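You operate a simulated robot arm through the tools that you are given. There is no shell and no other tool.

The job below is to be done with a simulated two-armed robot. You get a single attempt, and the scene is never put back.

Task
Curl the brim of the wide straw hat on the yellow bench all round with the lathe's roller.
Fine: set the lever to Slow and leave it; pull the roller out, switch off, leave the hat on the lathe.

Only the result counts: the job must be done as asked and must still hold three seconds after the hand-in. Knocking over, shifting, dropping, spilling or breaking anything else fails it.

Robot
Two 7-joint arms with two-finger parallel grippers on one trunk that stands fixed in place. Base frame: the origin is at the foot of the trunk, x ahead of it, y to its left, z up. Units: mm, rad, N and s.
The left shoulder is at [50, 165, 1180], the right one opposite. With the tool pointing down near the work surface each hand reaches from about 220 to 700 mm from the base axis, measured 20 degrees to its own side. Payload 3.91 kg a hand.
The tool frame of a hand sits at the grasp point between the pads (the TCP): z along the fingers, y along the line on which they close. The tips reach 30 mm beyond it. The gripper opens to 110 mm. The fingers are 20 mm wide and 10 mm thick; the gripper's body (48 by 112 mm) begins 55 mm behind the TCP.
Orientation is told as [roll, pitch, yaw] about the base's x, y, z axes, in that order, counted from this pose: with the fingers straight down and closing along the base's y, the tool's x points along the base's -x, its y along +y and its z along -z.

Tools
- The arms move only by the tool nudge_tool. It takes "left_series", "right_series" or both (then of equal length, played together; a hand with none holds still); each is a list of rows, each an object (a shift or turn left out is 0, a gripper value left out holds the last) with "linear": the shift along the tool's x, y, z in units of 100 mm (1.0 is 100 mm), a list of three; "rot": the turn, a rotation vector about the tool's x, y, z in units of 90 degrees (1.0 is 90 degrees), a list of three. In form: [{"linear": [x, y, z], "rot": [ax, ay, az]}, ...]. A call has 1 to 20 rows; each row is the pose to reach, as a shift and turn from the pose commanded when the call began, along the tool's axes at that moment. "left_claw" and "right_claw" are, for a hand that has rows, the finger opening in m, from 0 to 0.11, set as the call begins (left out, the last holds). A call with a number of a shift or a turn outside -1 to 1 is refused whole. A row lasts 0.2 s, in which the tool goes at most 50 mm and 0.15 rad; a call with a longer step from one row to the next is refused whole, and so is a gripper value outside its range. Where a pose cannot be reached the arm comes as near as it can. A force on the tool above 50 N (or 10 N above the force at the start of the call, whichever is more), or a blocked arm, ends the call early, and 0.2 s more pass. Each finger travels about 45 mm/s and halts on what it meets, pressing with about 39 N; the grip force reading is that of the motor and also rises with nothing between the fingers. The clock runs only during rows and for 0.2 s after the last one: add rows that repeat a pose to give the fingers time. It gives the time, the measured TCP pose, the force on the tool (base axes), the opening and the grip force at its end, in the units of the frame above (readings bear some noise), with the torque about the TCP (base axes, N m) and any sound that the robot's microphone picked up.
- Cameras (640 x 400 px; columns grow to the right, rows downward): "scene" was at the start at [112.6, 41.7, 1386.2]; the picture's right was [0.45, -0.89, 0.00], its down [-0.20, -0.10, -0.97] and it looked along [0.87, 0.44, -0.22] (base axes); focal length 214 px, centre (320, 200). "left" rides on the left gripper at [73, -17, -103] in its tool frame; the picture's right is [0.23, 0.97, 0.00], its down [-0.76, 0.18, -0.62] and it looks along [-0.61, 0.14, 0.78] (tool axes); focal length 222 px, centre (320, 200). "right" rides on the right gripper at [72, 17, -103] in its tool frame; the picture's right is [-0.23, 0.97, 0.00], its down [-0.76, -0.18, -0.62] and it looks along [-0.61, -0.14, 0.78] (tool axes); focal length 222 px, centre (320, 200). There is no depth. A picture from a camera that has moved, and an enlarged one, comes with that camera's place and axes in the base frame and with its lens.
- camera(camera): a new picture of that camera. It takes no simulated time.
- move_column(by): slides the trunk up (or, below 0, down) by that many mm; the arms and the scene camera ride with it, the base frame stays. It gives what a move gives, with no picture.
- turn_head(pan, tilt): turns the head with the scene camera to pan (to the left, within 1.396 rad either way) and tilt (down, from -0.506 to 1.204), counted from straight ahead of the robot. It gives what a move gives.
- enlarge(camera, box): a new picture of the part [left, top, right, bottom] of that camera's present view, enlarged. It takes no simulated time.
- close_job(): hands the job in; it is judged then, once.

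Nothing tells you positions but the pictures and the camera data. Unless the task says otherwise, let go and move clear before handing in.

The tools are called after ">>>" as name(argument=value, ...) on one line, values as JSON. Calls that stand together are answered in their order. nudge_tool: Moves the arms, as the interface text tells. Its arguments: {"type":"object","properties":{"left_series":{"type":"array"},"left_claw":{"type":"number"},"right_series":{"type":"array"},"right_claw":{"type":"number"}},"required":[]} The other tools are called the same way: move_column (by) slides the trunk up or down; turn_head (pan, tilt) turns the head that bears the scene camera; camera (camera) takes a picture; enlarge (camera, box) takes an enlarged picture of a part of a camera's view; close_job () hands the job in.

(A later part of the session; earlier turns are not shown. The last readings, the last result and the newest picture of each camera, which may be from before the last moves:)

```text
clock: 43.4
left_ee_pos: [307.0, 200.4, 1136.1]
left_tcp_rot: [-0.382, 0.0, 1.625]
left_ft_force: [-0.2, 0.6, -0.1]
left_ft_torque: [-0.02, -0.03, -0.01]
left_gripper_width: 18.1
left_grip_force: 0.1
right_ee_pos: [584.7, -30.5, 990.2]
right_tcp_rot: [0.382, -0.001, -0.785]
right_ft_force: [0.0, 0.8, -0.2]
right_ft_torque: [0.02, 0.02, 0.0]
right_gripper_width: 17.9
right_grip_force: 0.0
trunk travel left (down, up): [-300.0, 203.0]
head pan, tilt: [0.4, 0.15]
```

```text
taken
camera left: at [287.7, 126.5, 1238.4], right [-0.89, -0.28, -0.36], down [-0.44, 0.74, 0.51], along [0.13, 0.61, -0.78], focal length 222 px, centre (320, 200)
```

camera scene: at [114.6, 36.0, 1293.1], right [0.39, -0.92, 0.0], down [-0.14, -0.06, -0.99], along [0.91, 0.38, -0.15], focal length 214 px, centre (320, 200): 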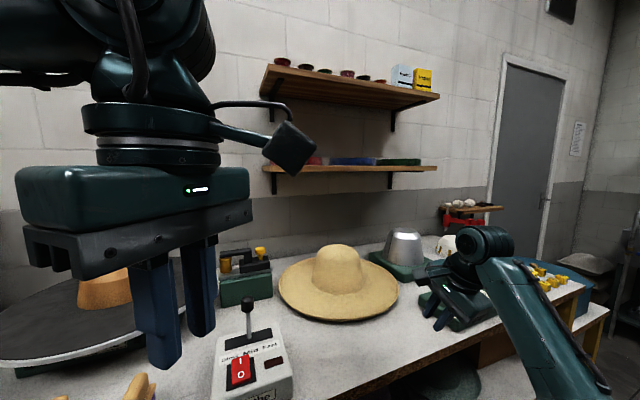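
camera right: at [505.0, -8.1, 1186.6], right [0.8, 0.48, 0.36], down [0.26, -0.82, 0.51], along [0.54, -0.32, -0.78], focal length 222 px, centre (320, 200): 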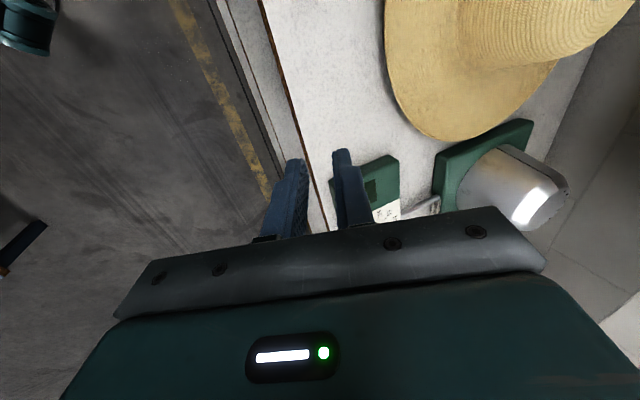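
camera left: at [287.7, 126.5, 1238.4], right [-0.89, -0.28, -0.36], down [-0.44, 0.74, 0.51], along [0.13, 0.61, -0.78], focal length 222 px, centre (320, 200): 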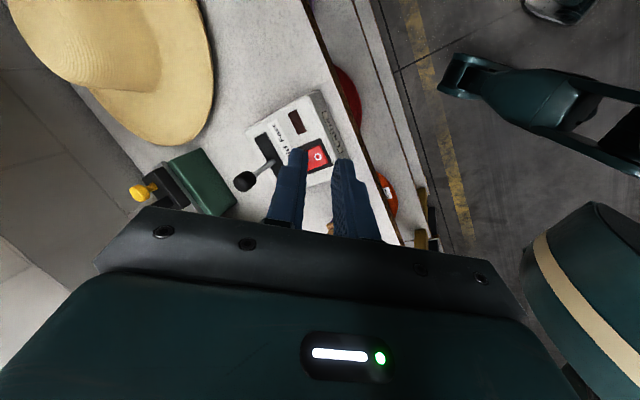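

Continuing toward the hat's near-left lip.

>>> nudge_tool(left_series=[{"linear": [-0.03, -0.17, 0.21]}, {"linear": [-0.06, -0.33, 0.42]}, {"linear": [-0.09, -0.5, 0.62]}, {"linear": [-0.12, -0.66, 0.83]}])

>>> nudge_tool(left_series=[{"linear": [-0.03, -0.17, 0.21]}, {"linear": [-0.06, -0.33, 0.42]}, {"linear": [-0.09, -0.5, 0.62]}, {"linear": [-0.12, -0.66, 0.83]}])

>>> nudge_tool(left_series=[{"linear": [-0.03, -0.17, 0.18]}, {"linear": [-0.06, -0.33, 0.35]}, {"linear": [-0.09, -0.5, 0.5]}, {"linear": [-0.12, -0.6, 0.6]}])

>>> camera(camera="left")

>>> camera(camera="scene")

```text
clock: 44.4
left_ee_pos: [397.7, 219.7, 1081.6]
left_tcp_rot: [-0.38, -0.001, 1.625]
left_ft_force: [-0.7, 0.0, -1.4]
left_ft_torque: [0.01, -0.03, 0.01]
left_gripper_width: 17.9
left_grip_force: 0.1
right_ee_pos: [584.6, -30.5, 989.3]
right_tcp_rot: [0.382, 0.0, -0.784]
right_ft_force: [-0.2, -0.3, -0.2]
right_ft_torque: [-0.03, 0.02, 0.0]
right_gripper_width: 18.0
right_grip_force: 0.0
trunk travel left (down, up): [-300.0, 203.0]
head pan, tilt: [0.4, 0.15]
```

```text
clock: 45.4
left_ee_pos: [489.1, 232.7, 1030.3]
left_tcp_rot: [-0.382, -0.001, 1.626]
left_ft_force: [0.0, -0.9, 0.2]
left_ft_torque: [0.01, 0.04, -0.01]
left_gripper_width: 18.2
left_grip_force: 0.1
right_ee_pos: [584.2, -29.8, 990.1]
right_tcp_rot: [0.382, 0.001, -0.785]
right_ft_force: [0.4, 0.6, -0.3]
right_ft_torque: [-0.06, 0.02, 0.0]
right_gripper_width: 17.9
right_grip_force: 0.1
trunk travel left (down, up): [-300.0, 203.0]
head pan, tilt: [0.4, 0.15]
```

```text
clock: 46.4
left_ee_pos: [564.8, 251.8, 998.5]
left_tcp_rot: [-0.38, 0.0, 1.625]
left_ft_force: [0.7, 0.7, -0.2]
left_ft_torque: [0.03, 0.01, -0.02]
left_gripper_width: 18.0
left_grip_force: 0.0
right_ee_pos: [584.8, -30.1, 990.1]
right_tcp_rot: [0.384, 0.001, -0.785]
right_ft_force: [-0.2, 0.0, -0.1]
right_ft_torque: [-0.01, -0.02, -0.03]
right_gripper_width: 17.9
right_grip_force: 0.0
trunk travel left (down, up): [-300.0, 203.0]
head pan, tilt: [0.4, 0.15]
```

```text
taken
camera left: at [545.5, 178.2, 1099.0], right [-0.89, -0.28, -0.36], down [-0.44, 0.74, 0.51], along [0.13, 0.61, -0.78], focal length 222 px, centre (320, 200)
```

left: 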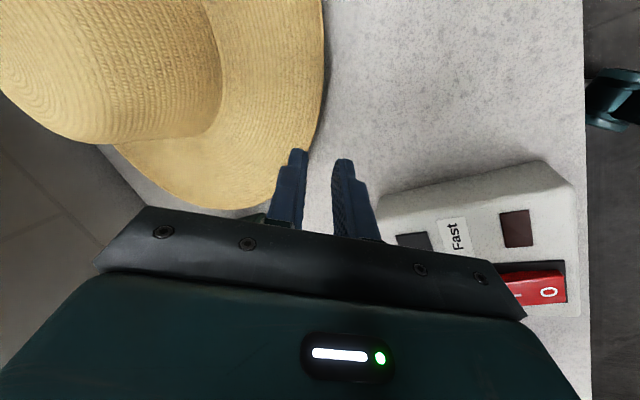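

```text
taken
camera scene: at [114.8, 36.0, 1293.0], right [0.39, -0.92, 0.0], down [-0.14, -0.06, -0.99], along [0.91, 0.38, -0.15], focal length 214 px, centre (320, 200)
```

scene: 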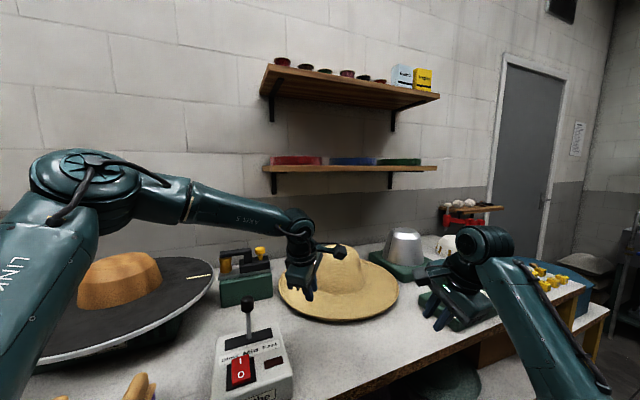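

The left hand is near the lip. I zoom to locate the lip relative to the fingers.

>>> enlarge(camera="left", box=[240, 60, 400, 220])

>>> enlarge(camera="scene", box=[260, 230, 420, 330])

```text
2.50 times, centred on (320, 140) of left
camera zoom: at [545.5, 178.2, 1099.0], right [-0.89, -0.28, -0.36], down [-0.44, 0.74, 0.51], along [0.13, 0.61, -0.78], focal length 555 px, centre (320, 350)
```

zoom: 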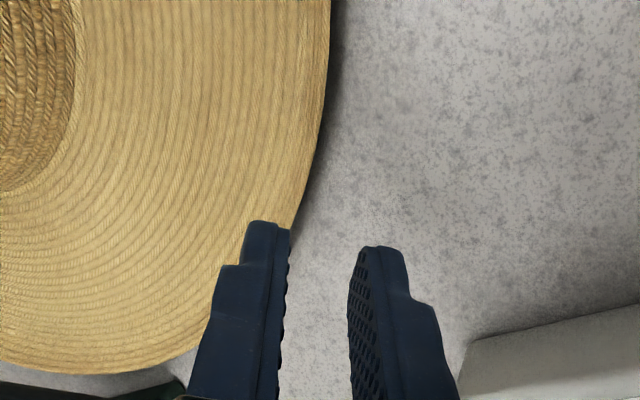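

```text
4.00 times, centred on (340, 280) of scene
camera zoom: at [114.8, 36.0, 1293.0], right [0.39, -0.92, 0.0], down [-0.14, -0.06, -0.99], along [0.91, 0.38, -0.15], focal length 858 px, centre (240, -120)
```

zoom: 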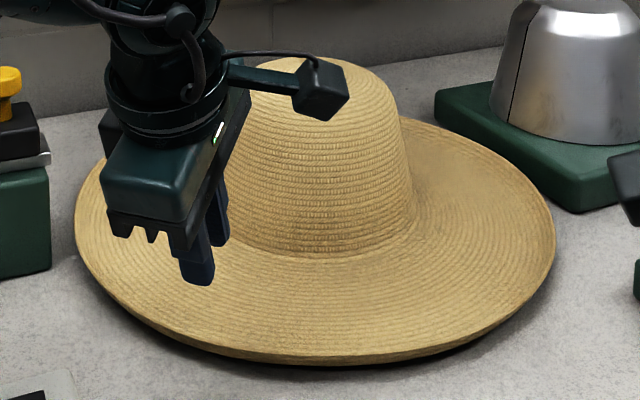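

The lip is 45 mm ahead of the TCP, hat centre about (823, 268), R≈213.5. I approach straight along the tool to straddle the lip.

>>> nudge_tool(left_series=[{"linear": [0, -0.02, 0.25]}, {"linear": [0, -0.04, 0.5]}, {"linear": [0, -0.058, 0.75]}])

>>> enlarge(camera="left", box=[260, 100, 380, 220])

>>> enlarge(camera="scene", box=[265, 260, 345, 330])

```text
clock: 47.2
left_ee_pos: [599.2, 253.1, 925.9]
left_tcp_rot: [-0.383, -0.001, 1.625]
left_ft_force: [-0.5, 0.3, 0.4]
left_ft_torque: [0.04, -0.01, 0.01]
left_gripper_width: 17.8
left_grip_force: 0.1
right_ee_pos: [584.0, -29.7, 989.5]
right_tcp_rot: [0.383, -0.002, -0.784]
right_ft_force: [-0.5, -0.2, 0.4]
right_ft_torque: [0.0, 0.01, -0.02]
right_gripper_width: 18.3
right_grip_force: 0.1
trunk travel left (down, up): [-300.0, 203.0]
head pan, tilt: [0.4, 0.15]
```

```text
3.33 times, centred on (320, 160) of left
camera zoom: at [580.3, 180.2, 1029.6], right [-0.89, -0.28, -0.36], down [-0.44, 0.74, 0.51], along [0.13, 0.61, -0.78], focal length 740 px, centre (320, 333)
```

zoom: 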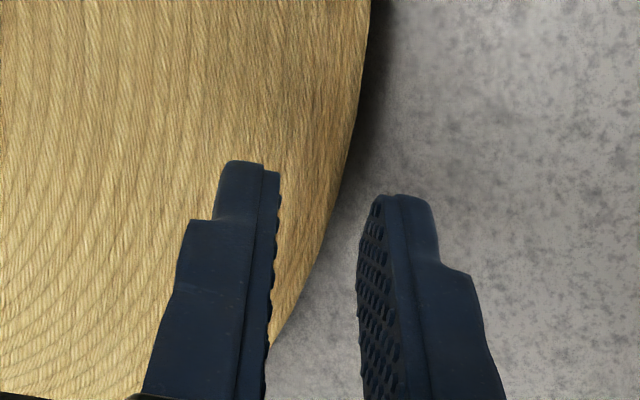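

```text
5.71 times, centred on (305, 295) of scene
camera zoom: at [114.8, 36.1, 1293.0], right [0.39, -0.92, 0.0], down [-0.14, -0.06, -0.99], along [0.91, 0.38, -0.15], focal length 1226 px, centre (406, -343)
```

zoom: 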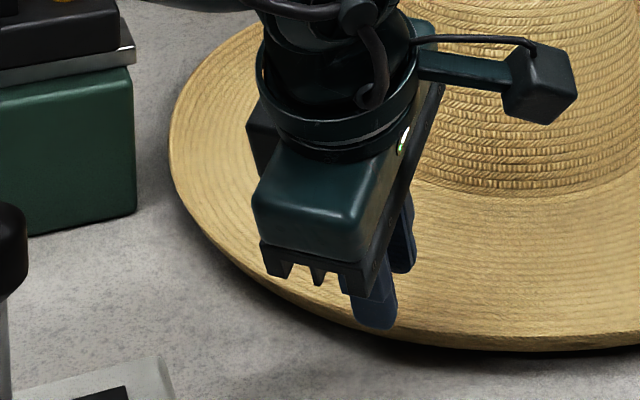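

The lip lies between the fingers as predicted. Final advance of 23 mm, then I close.

>>> nudge_tool(left_series=[{"linear": [0, 0.01, 0.1]}, {"linear": [0, 0.02, 0.19]}, {"linear": [0, 0.02, 0.23]}, {"linear": [0, 0.02, 0.23]}])

>>> enlarge(camera="left", box=[260, 100, 380, 220])

```text
clock: 48.2
left_ee_pos: [606.1, 253.7, 906.6]
left_tcp_rot: [-0.38, -0.001, 1.624]
left_ft_force: [0.3, 0.4, 0.3]
left_ft_torque: [0.0, 0.01, 0.0]
left_gripper_width: 17.9
left_grip_force: 0.1
right_ee_pos: [584.7, -30.8, 990.8]
right_tcp_rot: [0.384, -0.001, -0.785]
right_ft_force: [-0.2, 0.0, 0.2]
right_ft_torque: [0.03, 0.01, -0.02]
right_gripper_width: 17.8
right_grip_force: 0.1
trunk travel left (down, up): [-300.0, 203.0]
head pan, tilt: [0.4, 0.15]
```

```text
3.33 times, centred on (320, 160) of left
camera zoom: at [587.1, 178.9, 1008.7], right [-0.89, -0.28, -0.36], down [-0.44, 0.74, 0.51], along [0.13, 0.61, -0.78], focal length 740 px, centre (320, 333)
```

zoom: 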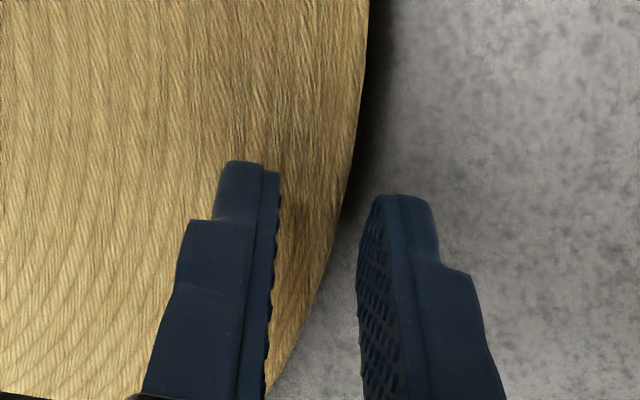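

I lower another 3 mm so the overlap is as deep as possible, then close the fingers on the lip.

>>> nudge_tool(left_series=[{"linear": [0, 0.01, 0.015]}, {"linear": [0, 0.01, 0.03]}, {"linear": [0, 0.01, 0.03]}])

>>> nudge_tool(left_series=[{}, {}, {}, {}], left_claw=0.0)

>>> enlarge(camera="left", box=[260, 100, 380, 220])

>>> enlarge(camera="scene", box=[265, 260, 345, 330])

```text
clock: 49.0
left_ee_pos: [605.8, 253.4, 903.1]
left_tcp_rot: [-0.38, 0.001, 1.624]
left_ft_force: [0.0, 1.4, -1.4]
left_ft_torque: [0.02, 0.0, -0.02]
left_gripper_width: 17.9
left_grip_force: 0.2
right_ee_pos: [584.3, -30.6, 991.1]
right_tcp_rot: [0.385, 0.001, -0.786]
right_ft_force: [-0.9, 0.3, 0.3]
right_ft_torque: [-0.01, 0.0, -0.02]
right_gripper_width: 18.1
right_grip_force: 0.1
trunk travel left (down, up): [-300.0, 203.0]
head pan, tilt: [0.4, 0.15]
```

```text
clock: 50.0
left_ee_pos: [604.4, 253.3, 903.2]
left_tcp_rot: [-0.38, 0.0, 1.624]
left_ft_force: [-2.0, 0.5, 4.5]
left_ft_torque: [0.25, 0.34, 0.18]
left_gripper_width: 10.7
left_grip_force: 38.4
right_ee_pos: [584.9, -30.4, 991.2]
right_tcp_rot: [0.383, 0.002, -0.786]
right_ft_force: [0.4, 0.2, 1.0]
right_ft_torque: [0.03, 0.02, 0.01]
right_gripper_width: 18.1
right_grip_force: 0.1
trunk travel left (down, up): [-300.0, 203.0]
head pan, tilt: [0.4, 0.15]
```

```text
3.33 times, centred on (320, 160) of left
camera zoom: at [586.2, 179.3, 1006.3], right [-0.89, -0.28, -0.36], down [-0.44, 0.74, 0.51], along [0.13, 0.61, -0.78], focal length 740 px, centre (320, 333)
```

zoom: 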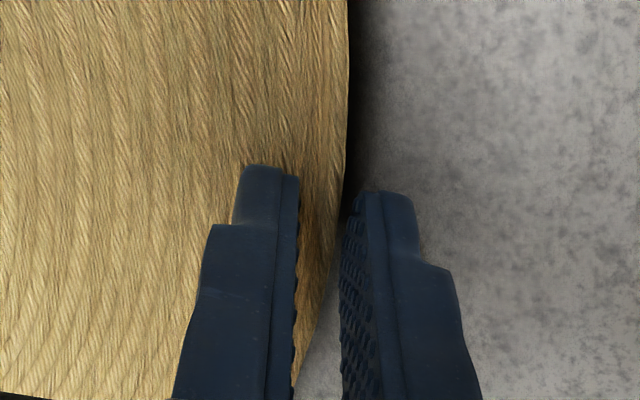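

```text
5.71 times, centred on (305, 295) of scene
camera zoom: at [114.2, 35.8, 1293.1], right [0.39, -0.92, 0.0], down [-0.14, -0.06, -0.99], along [0.91, 0.38, -0.15], focal length 1226 px, centre (406, -343)
```

zoom: 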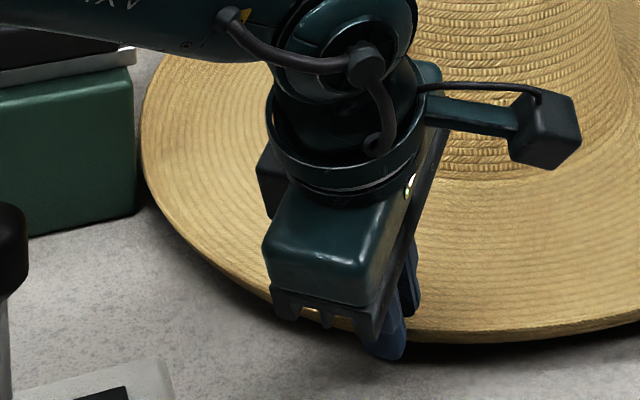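

Gripped at 10.7 mm width with 38 N. I lift gently 15 mm and check.

>>> nudge_tool(left_series=[{"linear": [0, -0.01, -0.025]}, {"linear": [0, -0.02, -0.05]}, {"linear": [0, -0.03, -0.075]}, {"linear": [0, -0.04, -0.1]}, {"linear": [0, -0.056, -0.139]}, {"linear": [0, -0.056, -0.139]}])

>>> enlarge(camera="left", box=[260, 100, 380, 220])

>>> enlarge(camera="scene", box=[250, 225, 410, 325])

```text
clock: 51.4
left_ee_pos: [606.0, 253.8, 919.1]
left_tcp_rot: [-0.38, 0.0, 1.625]
left_ft_force: [0.0, -0.4, -1.6]
left_ft_torque: [-0.04, 0.27, -0.04]
left_gripper_width: 6.8
left_grip_force: 38.8
right_ee_pos: [585.1, -29.7, 988.9]
right_tcp_rot: [0.383, 0.0, -0.786]
right_ft_force: [0.3, 0.7, -0.5]
right_ft_torque: [0.01, 0.01, 0.02]
right_gripper_width: 18.1
right_grip_force: 0.1
trunk travel left (down, up): [-300.0, 203.0]
head pan, tilt: [0.4, 0.15]
```

```text
3.33 times, centred on (320, 160) of left
camera zoom: at [586.5, 179.0, 1021.1], right [-0.89, -0.28, -0.36], down [-0.44, 0.74, 0.51], along [0.13, 0.61, -0.78], focal length 740 px, centre (320, 333)
```

zoom: 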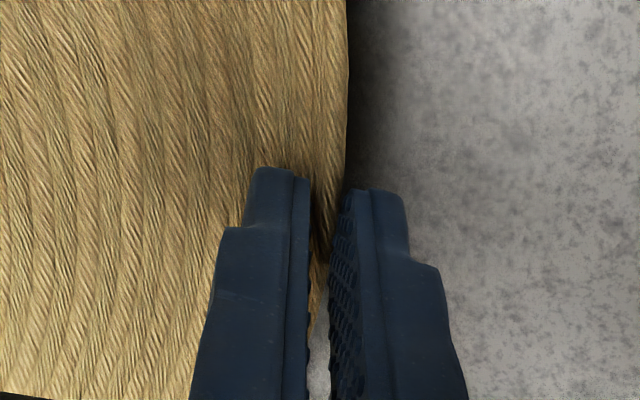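

```text
4.00 times, centred on (330, 275) of scene
camera zoom: at [114.8, 36.0, 1293.0], right [0.39, -0.92, 0.0], down [-0.14, -0.06, -0.99], along [0.91, 0.38, -0.15], focal length 858 px, centre (280, -100)
```

zoom: 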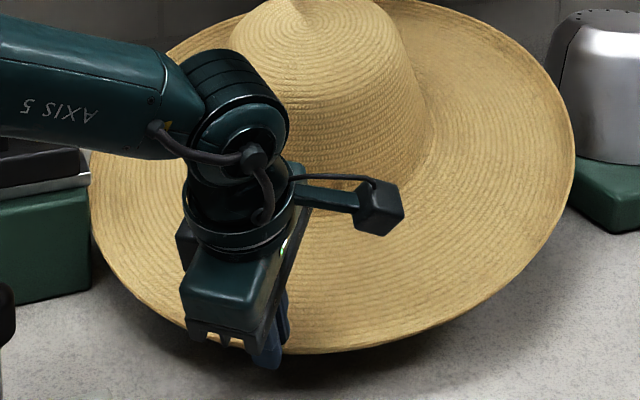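

The hat is now held by the lip and its far side has tipped up. I'll check the full scene view before lifting further.

>>> camera(camera="scene")

>>> camera(camera="right")

>>> camera(camera="left")

```text
taken
camera scene: at [114.8, 36.0, 1293.0], right [0.39, -0.92, 0.0], down [-0.14, -0.06, -0.99], along [0.91, 0.38, -0.15], focal length 214 px, centre (320, 200)
```

scene: 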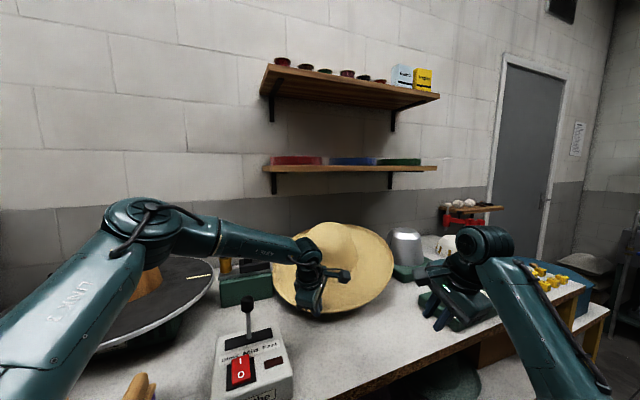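

```text
taken
camera right: at [516.5, 5.1, 1093.8], right [0.8, 0.48, 0.36], down [0.26, -0.82, 0.51], along [0.54, -0.32, -0.78], focal length 222 px, centre (320, 200)
```

right: 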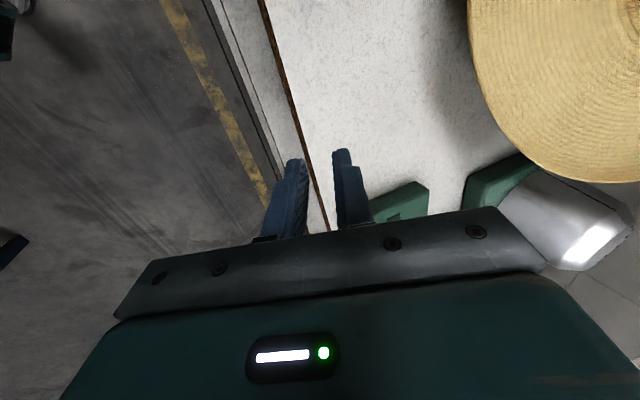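

```text
taken
camera left: at [586.5, 179.0, 1021.1], right [-0.89, -0.28, -0.36], down [-0.44, 0.74, 0.51], along [0.13, 0.61, -0.78], focal length 222 px, centre (320, 200)
```

left: 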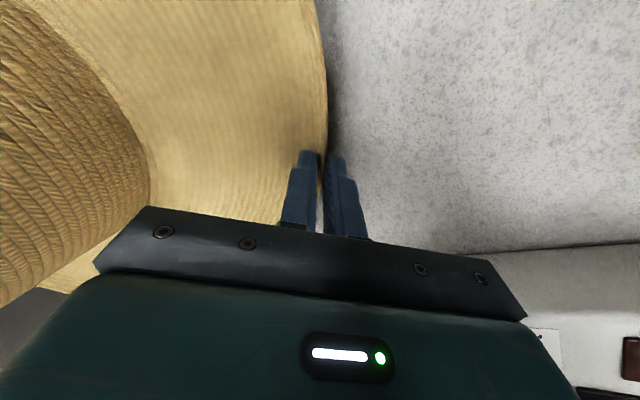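

The hat is in the grip, tilted with its crown toward the arm. I lift it clear and pull it back a little, slowly, away from the stretcher.

>>> nudge_tool(left_series=[{"linear": [0, 0.02, -0.08]}, {"linear": [0, 0.04, -0.17]}, {"linear": [0, 0.06, -0.26]}, {"linear": [0, 0.08, -0.35]}, {"linear": [0, 0.1, -0.44]}, {"linear": [0, 0.12, -0.53]}, {"linear": [0, 0.14, -0.62]}, {"linear": [0, 0.149, -0.705]}, {"linear": [0, 0.149, -0.705]}])

>>> camera(camera="scene")

>>> enlarge(camera="scene", box=[240, 190, 420, 330])

>>> camera(camera="left")

```text
clock: 53.4
left_ee_pos: [566.7, 250.9, 978.0]
left_tcp_rot: [-0.381, 0.001, 1.623]
left_ft_force: [1.9, -3.6, -2.8]
left_ft_torque: [-0.4, 0.42, -0.88]
left_gripper_width: 11.1
left_grip_force: 38.9
right_ee_pos: [583.9, -31.3, 989.9]
right_tcp_rot: [0.384, 0.0, -0.785]
right_ft_force: [0.2, 0.3, -0.5]
right_ft_torque: [-0.01, 0.03, 0.0]
right_gripper_width: 17.9
right_grip_force: 0.0
trunk travel left (down, up): [-300.0, 203.0]
head pan, tilt: [0.4, 0.15]
```

```text
taken
camera scene: at [115.2, 35.7, 1293.0], right [0.39, -0.92, 0.0], down [-0.14, -0.06, -0.99], along [0.91, 0.38, -0.15], focal length 214 px, centre (320, 200)
```

scene: 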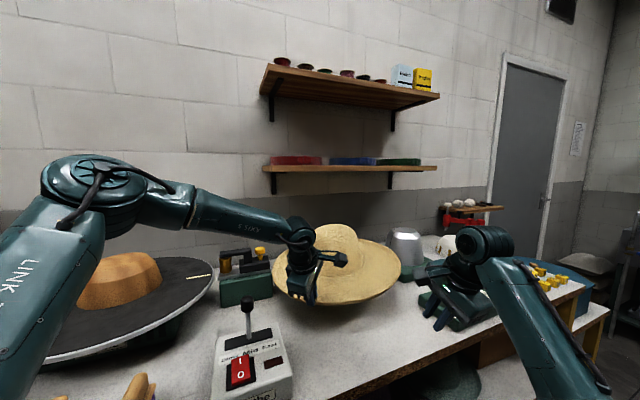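

```text
2.86 times, centred on (330, 260) of scene
camera zoom: at [115.2, 35.7, 1293.0], right [0.39, -0.92, 0.0], down [-0.14, -0.06, -0.99], along [0.91, 0.38, -0.15], focal length 613 px, centre (291, 29)
```

zoom: 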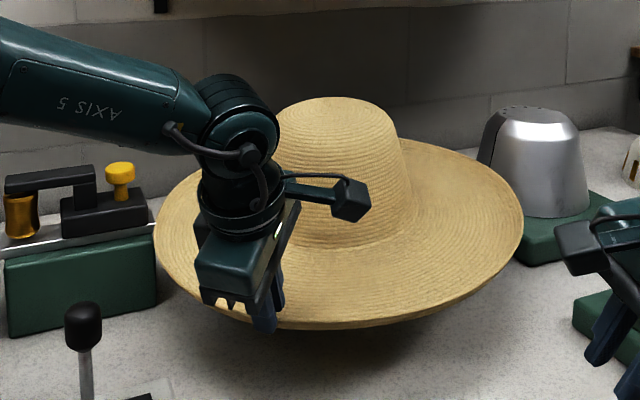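

```text
taken
camera left: at [546.1, 176.2, 1081.2], right [-0.89, -0.28, -0.36], down [-0.44, 0.74, 0.51], along [0.13, 0.61, -0.78], focal length 222 px, centre (320, 200)
```

left: 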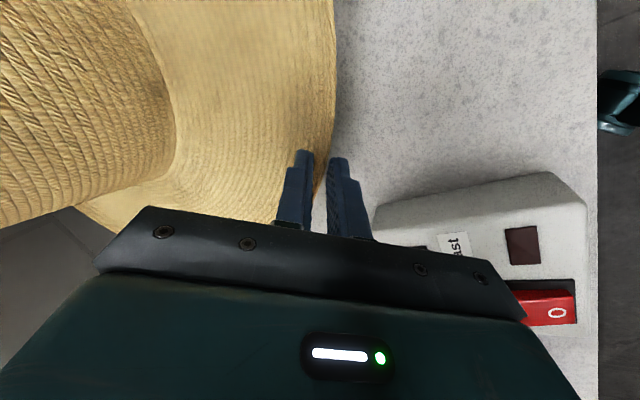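

The hat hangs clear of the bench, but a sideways force suggests its left edge touches the roller stand. I move it right, back and up, then check the roller stand.

>>> nudge_tool(left_series=[{"linear": [0.06, 0.04, -0.08]}, {"linear": [0.12, 0.1, -0.16]}, {"linear": [0.18, 0.17, -0.24]}, {"linear": [0.24, 0.24, -0.32]}, {"linear": [0.278, 0.293, -0.386]}, {"linear": [0.278, 0.293, -0.386]}])

>>> camera(camera="scene")

>>> enlarge(camera="scene", box=[190, 210, 420, 340])

```text
clock: 54.8
left_ee_pos: [525.1, 220.3, 1003.9]
left_tcp_rot: [-0.382, 0.0, 1.627]
left_ft_force: [0.8, -0.3, -1.0]
left_ft_torque: [-0.07, 0.24, 0.01]
left_gripper_width: 6.8
left_grip_force: 39.1
right_ee_pos: [584.3, -29.7, 989.8]
right_tcp_rot: [0.384, -0.001, -0.785]
right_ft_force: [0.2, -0.9, -0.8]
right_ft_torque: [-0.02, -0.01, -0.03]
right_gripper_width: 17.9
right_grip_force: 0.0
trunk travel left (down, up): [-300.0, 203.0]
head pan, tilt: [0.4, 0.15]
```

```text
taken
camera scene: at [114.8, 36.0, 1293.0], right [0.39, -0.92, 0.0], down [-0.14, -0.06, -0.99], along [0.91, 0.38, -0.15], focal length 214 px, centre (320, 200)
```

scene: 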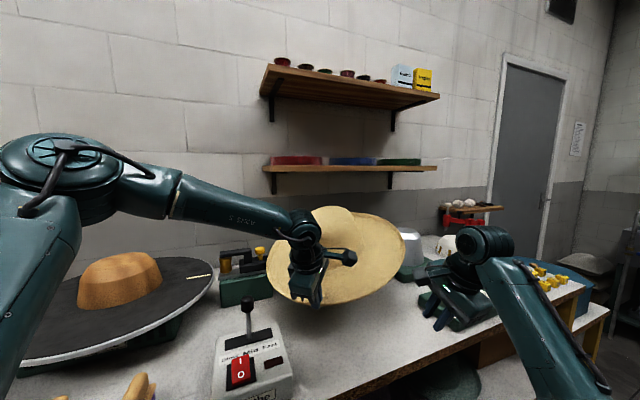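

```text
2.78 times, centred on (305, 275) of scene
camera zoom: at [114.8, 36.0, 1293.0], right [0.39, -0.92, 0.0], down [-0.14, -0.06, -0.99], along [0.91, 0.38, -0.15], focal length 597 px, centre (362, -9)
```

zoom: 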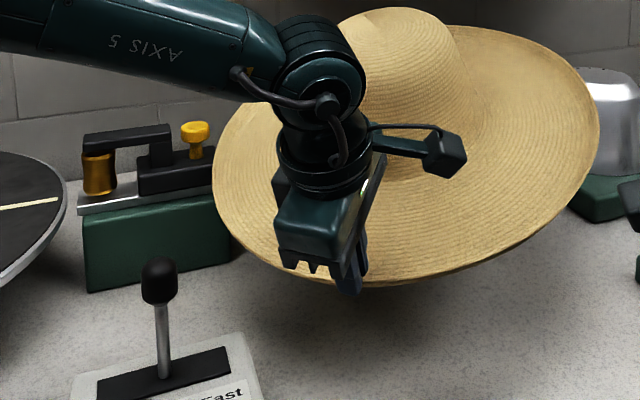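

The hat is securely held by its lip (weight about 1.3 N); it sits square to the finger pads, so a vertical tool will make it level. I raise the trunk by 150 and then bring the tool upright.

>>> move_column(by=150)

>>> nudge_tool(left_series=[{"rot": [-0.04, 0, 0]}, {"rot": [-0.08, 0, 0]}, {"rot": [-0.12, 0, 0]}, {"rot": [-0.16, 0, 0]}, {"rot": [-0.2, 0, 0]}, {"rot": [-0.243, 0, 0]}, {"rot": [-0.243, 0, 0]}])

>>> camera(camera="scene")

>>> camera(camera="left")

```text
clock: 56.5
left_ee_pos: [527.2, 219.9, 1153.6]
left_tcp_rot: [-0.38, 0.0, 1.626]
left_ft_force: [0.9, 0.1, -1.0]
left_ft_torque: [-0.01, 0.23, 0.04]
left_gripper_width: 6.7
left_grip_force: 38.4
right_ee_pos: [585.3, -29.6, 1140.4]
right_tcp_rot: [0.382, 0.001, -0.785]
right_ft_force: [-0.2, -0.1, -0.1]
right_ft_torque: [0.0, -0.02, 0.0]
right_gripper_width: 18.0
right_grip_force: 0.0
trunk travel left (down, up): [-450.0, 53.0]
head pan, tilt: [0.4, 0.15]
```

```text
clock: 58.1
left_ee_pos: [524.1, 218.9, 1155.0]
left_tcp_rot: [0.001, 0.001, 1.624]
left_ft_force: [0.2, 0.1, -1.1]
left_ft_torque: [-0.02, 0.27, -0.01]
left_gripper_width: 6.8
left_grip_force: 39.0
right_ee_pos: [584.0, -30.8, 1142.1]
right_tcp_rot: [0.384, -0.001, -0.786]
right_ft_force: [-0.7, -0.1, -0.4]
right_ft_torque: [-0.02, 0.03, 0.03]
right_gripper_width: 18.0
right_grip_force: 0.0
trunk travel left (down, up): [-450.0, 53.0]
head pan, tilt: [0.4, 0.15]
```

```text
taken
camera scene: at [114.6, 36.0, 1443.1], right [0.39, -0.92, 0.0], down [-0.14, -0.06, -0.99], along [0.91, 0.38, -0.15], focal length 214 px, centre (320, 200)
```

scene: 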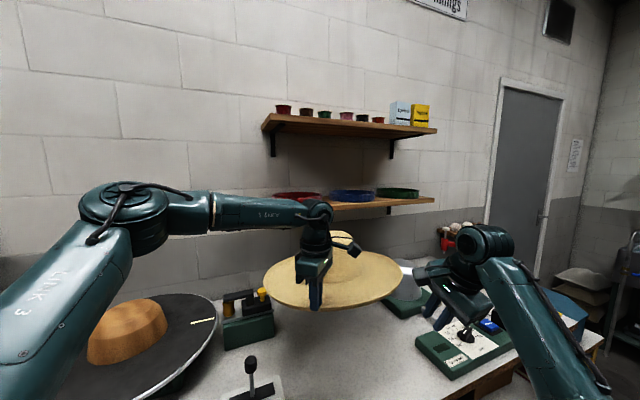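

```text
taken
camera left: at [546.3, 147.8, 1257.7], right [-0.96, -0.28, 0.0], down [-0.22, 0.75, 0.62], along [-0.18, 0.6, -0.78], focal length 222 px, centre (320, 200)
```

left: 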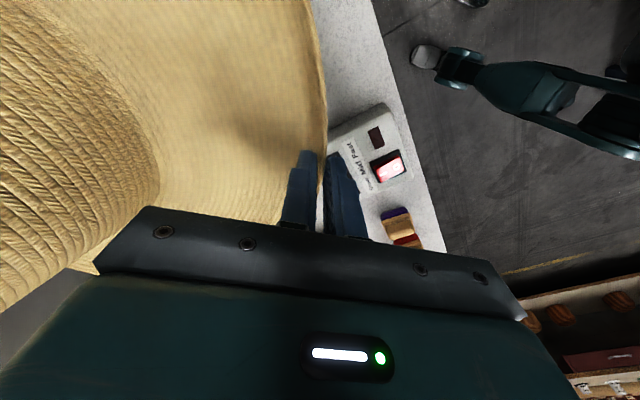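

The hat now looks nearly level. I'll zoom to check the residual tilt.

>>> enlarge(camera="scene", box=[250, 210, 420, 325])

>>> camera(camera="right")

```text
3.48 times, centred on (335, 268) of scene
camera zoom: at [114.6, 36.0, 1443.1], right [0.39, -0.92, 0.0], down [-0.14, -0.06, -0.99], along [0.91, 0.38, -0.15], focal length 746 px, centre (268, -35)
```

zoom: 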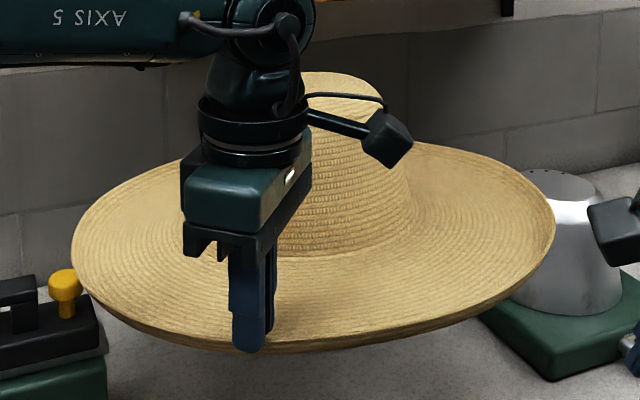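

```text
taken
camera right: at [516.3, 5.0, 1243.9], right [0.8, 0.48, 0.36], down [0.26, -0.82, 0.51], along [0.54, -0.32, -0.78], focal length 222 px, centre (320, 200)
```

right: 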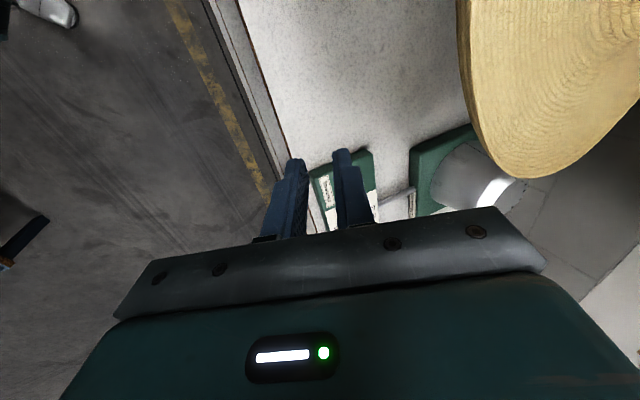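

The hat is held with its centre about 210 mm ahead and 26 mm left of the TCP, with its left side drooping about 7° and far side about 4°. I raise the trunk slightly, then start carrying it toward the lathe while correcting the tilt and yaw.

>>> move_column(by=45)

>>> nudge_tool(left_series=[{"linear": [-0.08, 0.06, 0], "rot": [0.005, -0.01, -0.01]}, {"linear": [-0.2, 0.16, 0], "rot": [0.01, -0.02, -0.02]}, {"linear": [-0.34, 0.27, 0], "rot": [0.016, -0.03, -0.035]}, {"linear": [-0.5, 0.4, 0], "rot": [0.022, -0.04, -0.05]}, {"linear": [-0.66, 0.52, 0], "rot": [0.03, -0.05, -0.07]}, {"linear": [-0.8, 0.64, 0], "rot": [0.036, -0.065, -0.085]}, {"linear": [-0.9, 0.72, 0], "rot": [0.041, -0.076, -0.1]}, {"linear": [-0.94, 0.75, 0], "rot": [0.041, -0.076, -0.1]}, {"linear": [-0.94, 0.75, 0], "rot": [0.041, -0.076, -0.1]}])

>>> turn_head(pan=0.75, tilt=0.35)

>>> camera(camera="scene")

```text
clock: 59.0
left_ee_pos: [526.3, 220.3, 1198.3]
left_tcp_rot: [0.001, 0.0, 1.623]
left_ft_force: [-0.1, -0.9, -1.1]
left_ft_torque: [-0.03, 0.3, -0.01]
left_gripper_width: 6.7
left_grip_force: 38.4
right_ee_pos: [585.6, -29.7, 1185.6]
right_tcp_rot: [0.383, -0.001, -0.784]
right_ft_force: [0.5, 0.6, 0.5]
right_ft_torque: [0.0, 0.01, 0.02]
right_gripper_width: 18.0
right_grip_force: 0.1
trunk travel left (down, up): [-495.0, 8.0]
head pan, tilt: [0.4, 0.15]
```

```text
clock: 61.0
left_ee_pos: [446.2, 309.9, 1199.8]
left_tcp_rot: [-0.072, -0.114, 1.787]
left_ft_force: [-0.6, -1.2, -1.3]
left_ft_torque: [-0.09, 0.22, 0.04]
left_gripper_width: 6.8
left_grip_force: 39.1
right_ee_pos: [584.9, -29.3, 1185.0]
right_tcp_rot: [0.385, 0.0, -0.785]
right_ft_force: [-0.1, -0.8, 0.9]
right_ft_torque: [0.02, -0.02, 0.01]
right_gripper_width: 17.9
right_grip_force: 0.0
trunk travel left (down, up): [-495.0, 8.0]
head pan, tilt: [0.4, 0.15]
```

```text
clock: 61.9
left_ee_pos: [445.0, 310.6, 1198.2]
left_tcp_rot: [-0.071, -0.113, 1.789]
left_ft_force: [-0.4, -0.6, -1.3]
left_ft_torque: [-0.09, 0.25, 0.0]
left_gripper_width: 6.9
left_grip_force: 38.8
right_ee_pos: [585.0, -29.6, 1185.9]
right_tcp_rot: [0.384, 0.001, -0.785]
right_ft_force: [0.2, -0.4, 0.3]
right_ft_torque: [-0.01, 0.0, 0.01]
right_gripper_width: 18.1
right_grip_force: 0.1
trunk travel left (down, up): [-495.0, 8.0]
head pan, tilt: [0.75, 0.351]
```

```text
taken
camera scene: at [97.5, 63.4, 1469.4], right [0.68, -0.73, 0.0], down [-0.25, -0.23, -0.94], along [0.69, 0.64, -0.34], focal length 214 px, centre (320, 200)
```

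scene: 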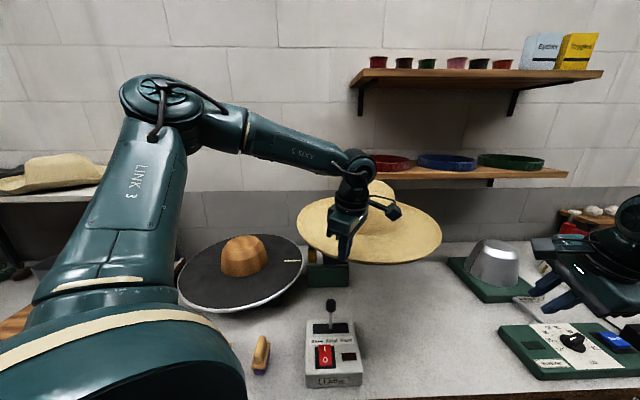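

The hat is holding well. Next leg toward the lathe.

>>> nudge_tool(left_series=[{"linear": [-0.08, 0.03, 0.007], "rot": [-0.0006, -0.0004, -0.005]}, {"linear": [-0.22, 0.09, 0.019], "rot": [-0.0016, -0.001, -0.014]}, {"linear": [-0.38, 0.157, 0.033], "rot": [-0.0028, -0.0018, -0.025]}, {"linear": [-0.55, 0.227, 0.047], "rot": [-0.004, -0.0026, -0.036]}, {"linear": [-0.72, 0.297, 0.062], "rot": [-0.0053, -0.0033, -0.047]}, {"linear": [-0.86, 0.355, 0.074], "rot": [-0.0063, -0.004, -0.055]}, {"linear": [-0.95, 0.392, 0.081], "rot": [-0.007, -0.0044, -0.061]}, {"linear": [-0.98, 0.404, 0.084], "rot": [-0.0072, -0.0045, -0.063]}, {"linear": [-0.98, 0.404, 0.084], "rot": [-0.0072, -0.0045, -0.063]}])

>>> camera(camera="scene")

```text
clock: 63.9
left_ee_pos: [387.3, 397.9, 1199.1]
left_tcp_rot: [-0.069, -0.114, 1.886]
left_ft_force: [0.1, -0.3, -0.4]
left_ft_torque: [-0.1, 0.24, 0.01]
left_gripper_width: 6.9
left_grip_force: 39.1
right_ee_pos: [584.3, -29.7, 1185.4]
right_tcp_rot: [0.384, -0.002, -0.786]
right_ft_force: [0.9, 0.7, 0.7]
right_ft_torque: [0.0, -0.01, 0.0]
right_gripper_width: 17.9
right_grip_force: 0.2
trunk travel left (down, up): [-495.0, 8.0]
head pan, tilt: [0.75, 0.351]
```

```text
taken
camera scene: at [97.4, 63.5, 1469.3], right [0.68, -0.73, 0.0], down [-0.25, -0.23, -0.94], along [0.69, 0.64, -0.34], focal length 214 px, centre (320, 200)
```

scene: 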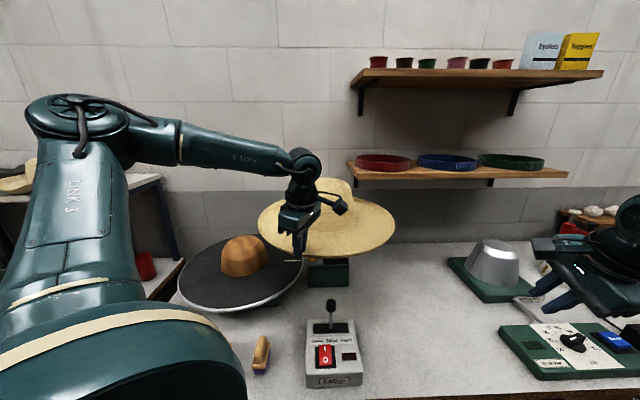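

Continuing the carry.

>>> nudge_tool(left_series=[{"linear": [-0.08, 0.028, 0.007], "rot": [-0.0006, -0.0004, -0.005]}, {"linear": [-0.22, 0.077, 0.02], "rot": [-0.0016, -0.001, -0.014]}, {"linear": [-0.38, 0.133, 0.034], "rot": [-0.0028, -0.0018, -0.025]}, {"linear": [-0.55, 0.192, 0.05], "rot": [-0.004, -0.0026, -0.036]}, {"linear": [-0.72, 0.251, 0.065], "rot": [-0.0053, -0.0033, -0.047]}, {"linear": [-0.86, 0.3, 0.078], "rot": [-0.0063, -0.004, -0.055]}, {"linear": [-0.95, 0.331, 0.086], "rot": [-0.007, -0.0044, -0.061]}, {"linear": [-0.975, 0.34, 0.088], "rot": [-0.0072, -0.0045, -0.063]}, {"linear": [-0.975, 0.34, 0.088], "rot": [-0.0072, -0.0045, -0.063]}])

>>> turn_head(pan=0.95, tilt=0.45)

>>> camera(camera="scene")

```text
clock: 65.8
left_ee_pos: [324.4, 480.8, 1198.3]
left_tcp_rot: [-0.073, -0.113, 1.986]
left_ft_force: [1.0, -1.3, -1.8]
left_ft_torque: [-0.11, 0.23, 0.05]
left_gripper_width: 6.8
left_grip_force: 39.1
right_ee_pos: [583.4, -30.8, 1185.1]
right_tcp_rot: [0.383, 0.0, -0.785]
right_ft_force: [0.0, 0.1, -0.1]
right_ft_torque: [-0.04, -0.03, -0.02]
right_gripper_width: 18.0
right_grip_force: 0.0
trunk travel left (down, up): [-495.0, 8.0]
head pan, tilt: [0.75, 0.351]
```

```text
clock: 66.6
left_ee_pos: [323.8, 479.6, 1198.3]
left_tcp_rot: [-0.072, -0.112, 1.986]
left_ft_force: [-0.4, 1.2, -1.8]
left_ft_torque: [-0.13, 0.22, -0.01]
left_gripper_width: 6.6
left_grip_force: 39.2
right_ee_pos: [584.8, -30.6, 1185.7]
right_tcp_rot: [0.383, 0.0, -0.785]
right_ft_force: [-0.5, -0.7, -0.1]
right_ft_torque: [0.0, -0.03, 0.0]
right_gripper_width: 18.1
right_grip_force: 0.0
trunk travel left (down, up): [-495.0, 8.0]
head pan, tilt: [0.949, 0.45]
```

```text
taken
camera scene: at [82.9, 74.7, 1460.1], right [0.81, -0.58, 0.0], down [-0.25, -0.35, -0.9], along [0.52, 0.73, -0.44], focal length 214 px, centre (320, 200)
```

scene: 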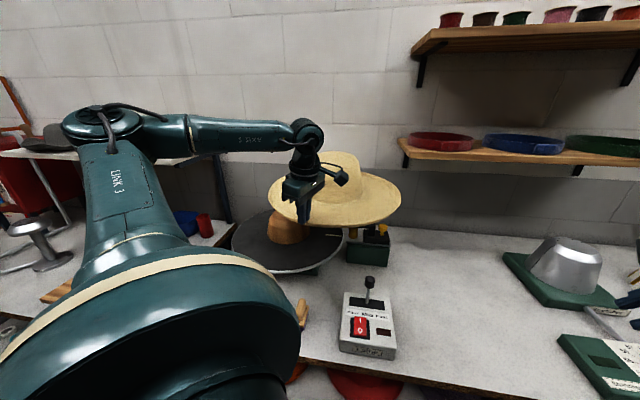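

Another leg toward the lathe centre.

>>> nudge_tool(left_series=[{"linear": [-0.08, 0.017, 0.008], "rot": [-0.0006, -0.0004, -0.005]}, {"linear": [-0.22, 0.047, 0.022], "rot": [-0.0016, -0.001, -0.014]}, {"linear": [-0.38, 0.081, 0.038], "rot": [-0.0028, -0.0018, -0.025]}, {"linear": [-0.55, 0.117, 0.055], "rot": [-0.004, -0.0026, -0.036]}, {"linear": [-0.72, 0.153, 0.071], "rot": [-0.0053, -0.0033, -0.047]}, {"linear": [-0.86, 0.183, 0.085], "rot": [-0.0063, -0.004, -0.055]}, {"linear": [-0.95, 0.202, 0.094], "rot": [-0.007, -0.0044, -0.061]}, {"linear": [-0.978, 0.208, 0.097], "rot": [-0.0072, -0.0045, -0.063]}, {"linear": [-0.978, 0.208, 0.097], "rot": [-0.0072, -0.0045, -0.063]}])

>>> camera(camera="scene")

>>> enlarge(camera="scene", box=[200, 120, 420, 300])

>>> camera(camera="left")

```text
clock: 68.6
left_ee_pos: [264.6, 564.2, 1197.7]
left_tcp_rot: [-0.074, -0.113, 2.087]
left_ft_force: [0.2, -0.6, -1.9]
left_ft_torque: [-0.18, 0.2, 0.02]
left_gripper_width: 6.8
left_grip_force: 38.9
right_ee_pos: [584.4, -29.3, 1185.5]
right_tcp_rot: [0.385, 0.0, -0.784]
right_ft_force: [0.2, 0.1, -0.4]
right_ft_torque: [-0.01, -0.01, 0.0]
right_gripper_width: 17.9
right_grip_force: 0.0
trunk travel left (down, up): [-495.0, 8.0]
head pan, tilt: [0.949, 0.45]
```

```text
taken
camera scene: at [82.8, 74.8, 1460.1], right [0.81, -0.58, 0.0], down [-0.25, -0.35, -0.9], along [0.52, 0.73, -0.44], focal length 214 px, centre (320, 200)
```

scene: 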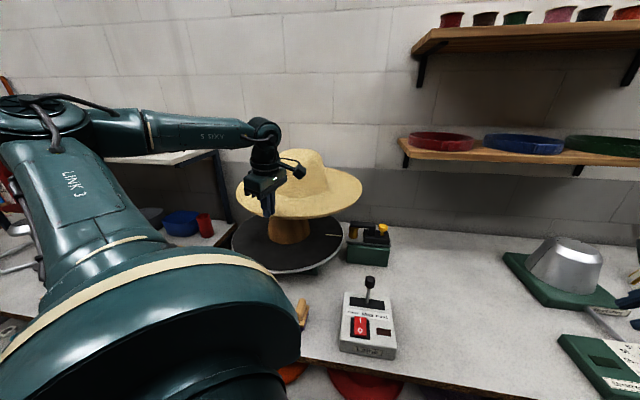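

```text
2.22 times, centred on (310, 210) of scene
camera zoom: at [82.8, 74.8, 1460.1], right [0.81, -0.58, 0.0], down [-0.25, -0.35, -0.9], along [0.52, 0.73, -0.44], focal length 477 px, centre (342, 178)
```

zoom: 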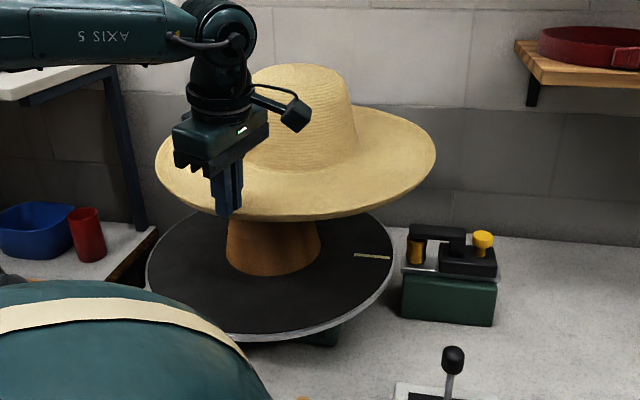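

```text
taken
camera left: at [314.2, 494.4, 1293.6], right [-0.74, -0.67, -0.1], down [-0.53, 0.49, 0.69], along [-0.41, 0.56, -0.72], focal length 222 px, centre (320, 200)
```

left: 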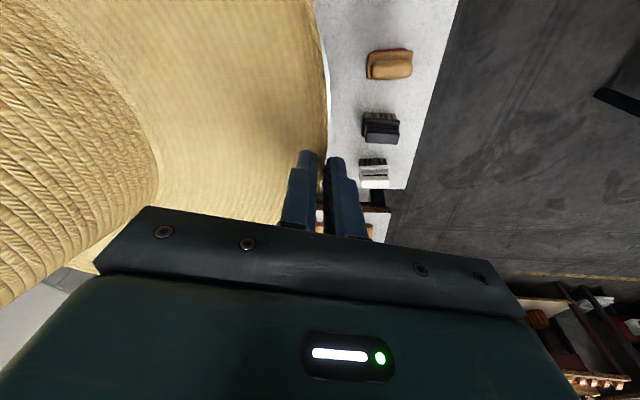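

The hat hovers level (within a few mm) above the lathe, centred near (434, 687); the lathe centre is about (410, 745). I shift it over the centre.

>>> nudge_tool(left_series=[{"linear": [-0.07, -0.008, 0.009]}, {"linear": [-0.18, -0.021, 0.022]}, {"linear": [-0.31, -0.036, 0.038]}, {"linear": [-0.44, -0.051, 0.054]}, {"linear": [-0.55, -0.064, 0.068]}, {"linear": [-0.619, -0.072, 0.076]}, {"linear": [-0.619, -0.072, 0.076]}])

>>> camera(camera="scene")

>>> enlarge(camera="scene", box=[190, 130, 390, 300])

```text
clock: 70.2
left_ee_pos: [240.7, 621.0, 1199.9]
left_tcp_rot: [-0.073, -0.114, 2.085]
left_ft_force: [-0.4, 0.0, -1.2]
left_ft_torque: [-0.15, 0.19, 0.0]
left_gripper_width: 6.8
left_grip_force: 40.0
right_ee_pos: [584.5, -28.8, 1185.2]
right_tcp_rot: [0.384, 0.0, -0.785]
right_ft_force: [0.4, -0.6, -0.1]
right_ft_torque: [0.0, 0.01, -0.01]
right_gripper_width: 17.9
right_grip_force: 0.1
trunk travel left (down, up): [-495.0, 8.0]
head pan, tilt: [0.949, 0.45]
```

```text
taken
camera scene: at [82.8, 74.8, 1460.1], right [0.81, -0.58, 0.0], down [-0.25, -0.35, -0.9], along [0.52, 0.73, -0.44], focal length 214 px, centre (320, 200)
```

scene: 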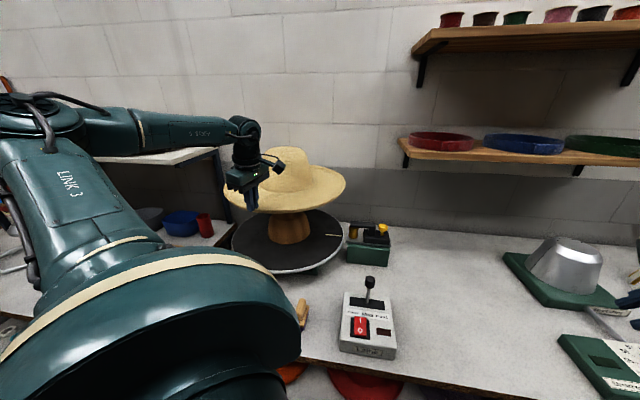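

```text
2.35 times, centred on (290, 215) of scene
camera zoom: at [82.8, 74.8, 1460.1], right [0.81, -0.58, 0.0], down [-0.25, -0.35, -0.9], along [0.52, 0.73, -0.44], focal length 505 px, centre (391, 165)
```

zoom: 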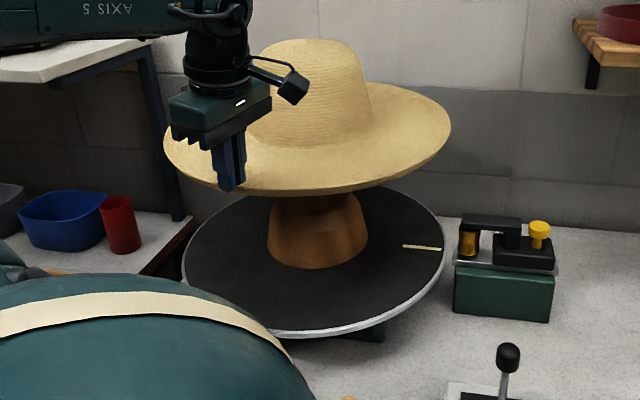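

The hat is centred at about (411.5, 742.5) against the lathe's (410, 747). I nudge it by (−1, +4) and lower with the trunk.

>>> nudge_tool(left_series=[{"linear": [-0.02, -0.005, 0.003]}, {"linear": [-0.039, -0.011, 0.005]}, {"linear": [-0.039, -0.011, 0.005]}])

>>> move_column(by=-100)

>>> camera(camera="scene")

>>> enlarge(camera="scene", box=[190, 100, 390, 270])

```text
clock: 71.0
left_ee_pos: [240.2, 624.9, 1197.9]
left_tcp_rot: [-0.072, -0.113, 2.088]
left_ft_force: [-0.2, -0.5, -1.6]
left_ft_torque: [-0.15, 0.23, 0.03]
left_gripper_width: 7.0
left_grip_force: 39.1
right_ee_pos: [585.4, -30.1, 1184.8]
right_tcp_rot: [0.382, -0.001, -0.786]
right_ft_force: [-0.5, 0.1, 0.3]
right_ft_torque: [-0.02, -0.01, -0.01]
right_gripper_width: 17.7
right_grip_force: 0.0
trunk travel left (down, up): [-495.0, 8.0]
head pan, tilt: [0.949, 0.45]
```

```text
clock: 72.3
left_ee_pos: [240.8, 624.3, 1099.5]
left_tcp_rot: [-0.075, -0.113, 2.085]
left_ft_force: [0.1, -0.1, -1.5]
left_ft_torque: [-0.16, 0.24, 0.0]
left_gripper_width: 6.8
left_grip_force: 38.7
right_ee_pos: [584.2, -30.7, 1084.3]
right_tcp_rot: [0.384, -0.001, -0.787]
right_ft_force: [-1.1, -0.5, -0.8]
right_ft_torque: [0.0, -0.02, 0.0]
right_gripper_width: 17.9
right_grip_force: 0.1
trunk travel left (down, up): [-395.0, 108.0]
head pan, tilt: [0.949, 0.45]
```

```text
taken
camera scene: at [82.6, 74.7, 1360.2], right [0.81, -0.58, 0.0], down [-0.25, -0.35, -0.9], along [0.52, 0.73, -0.44], focal length 214 px, centre (320, 200)
```

scene: 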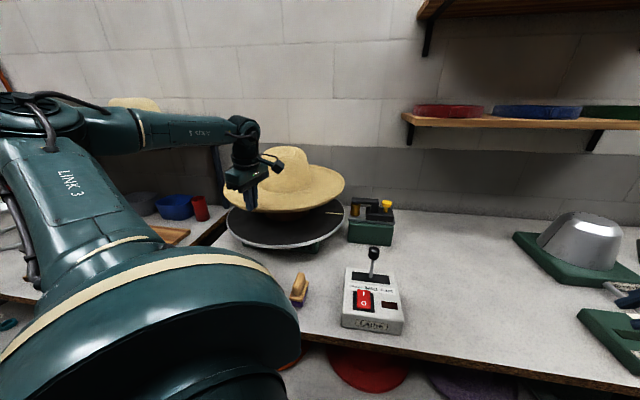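

```text
2.35 times, centred on (290, 185) of scene
camera zoom: at [82.6, 74.7, 1360.2], right [0.81, -0.58, 0.0], down [-0.25, -0.35, -0.9], along [0.52, 0.73, -0.44], focal length 505 px, centre (391, 235)
```

zoom: 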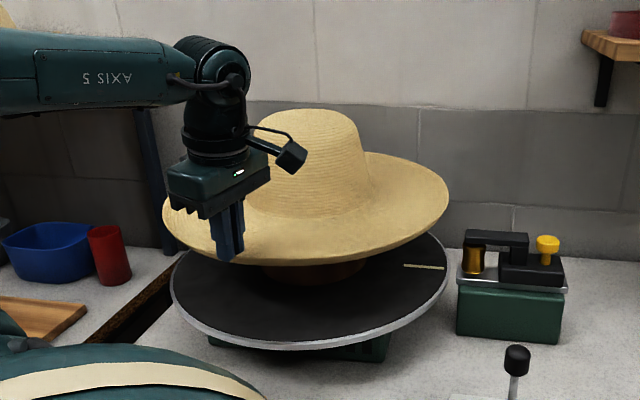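

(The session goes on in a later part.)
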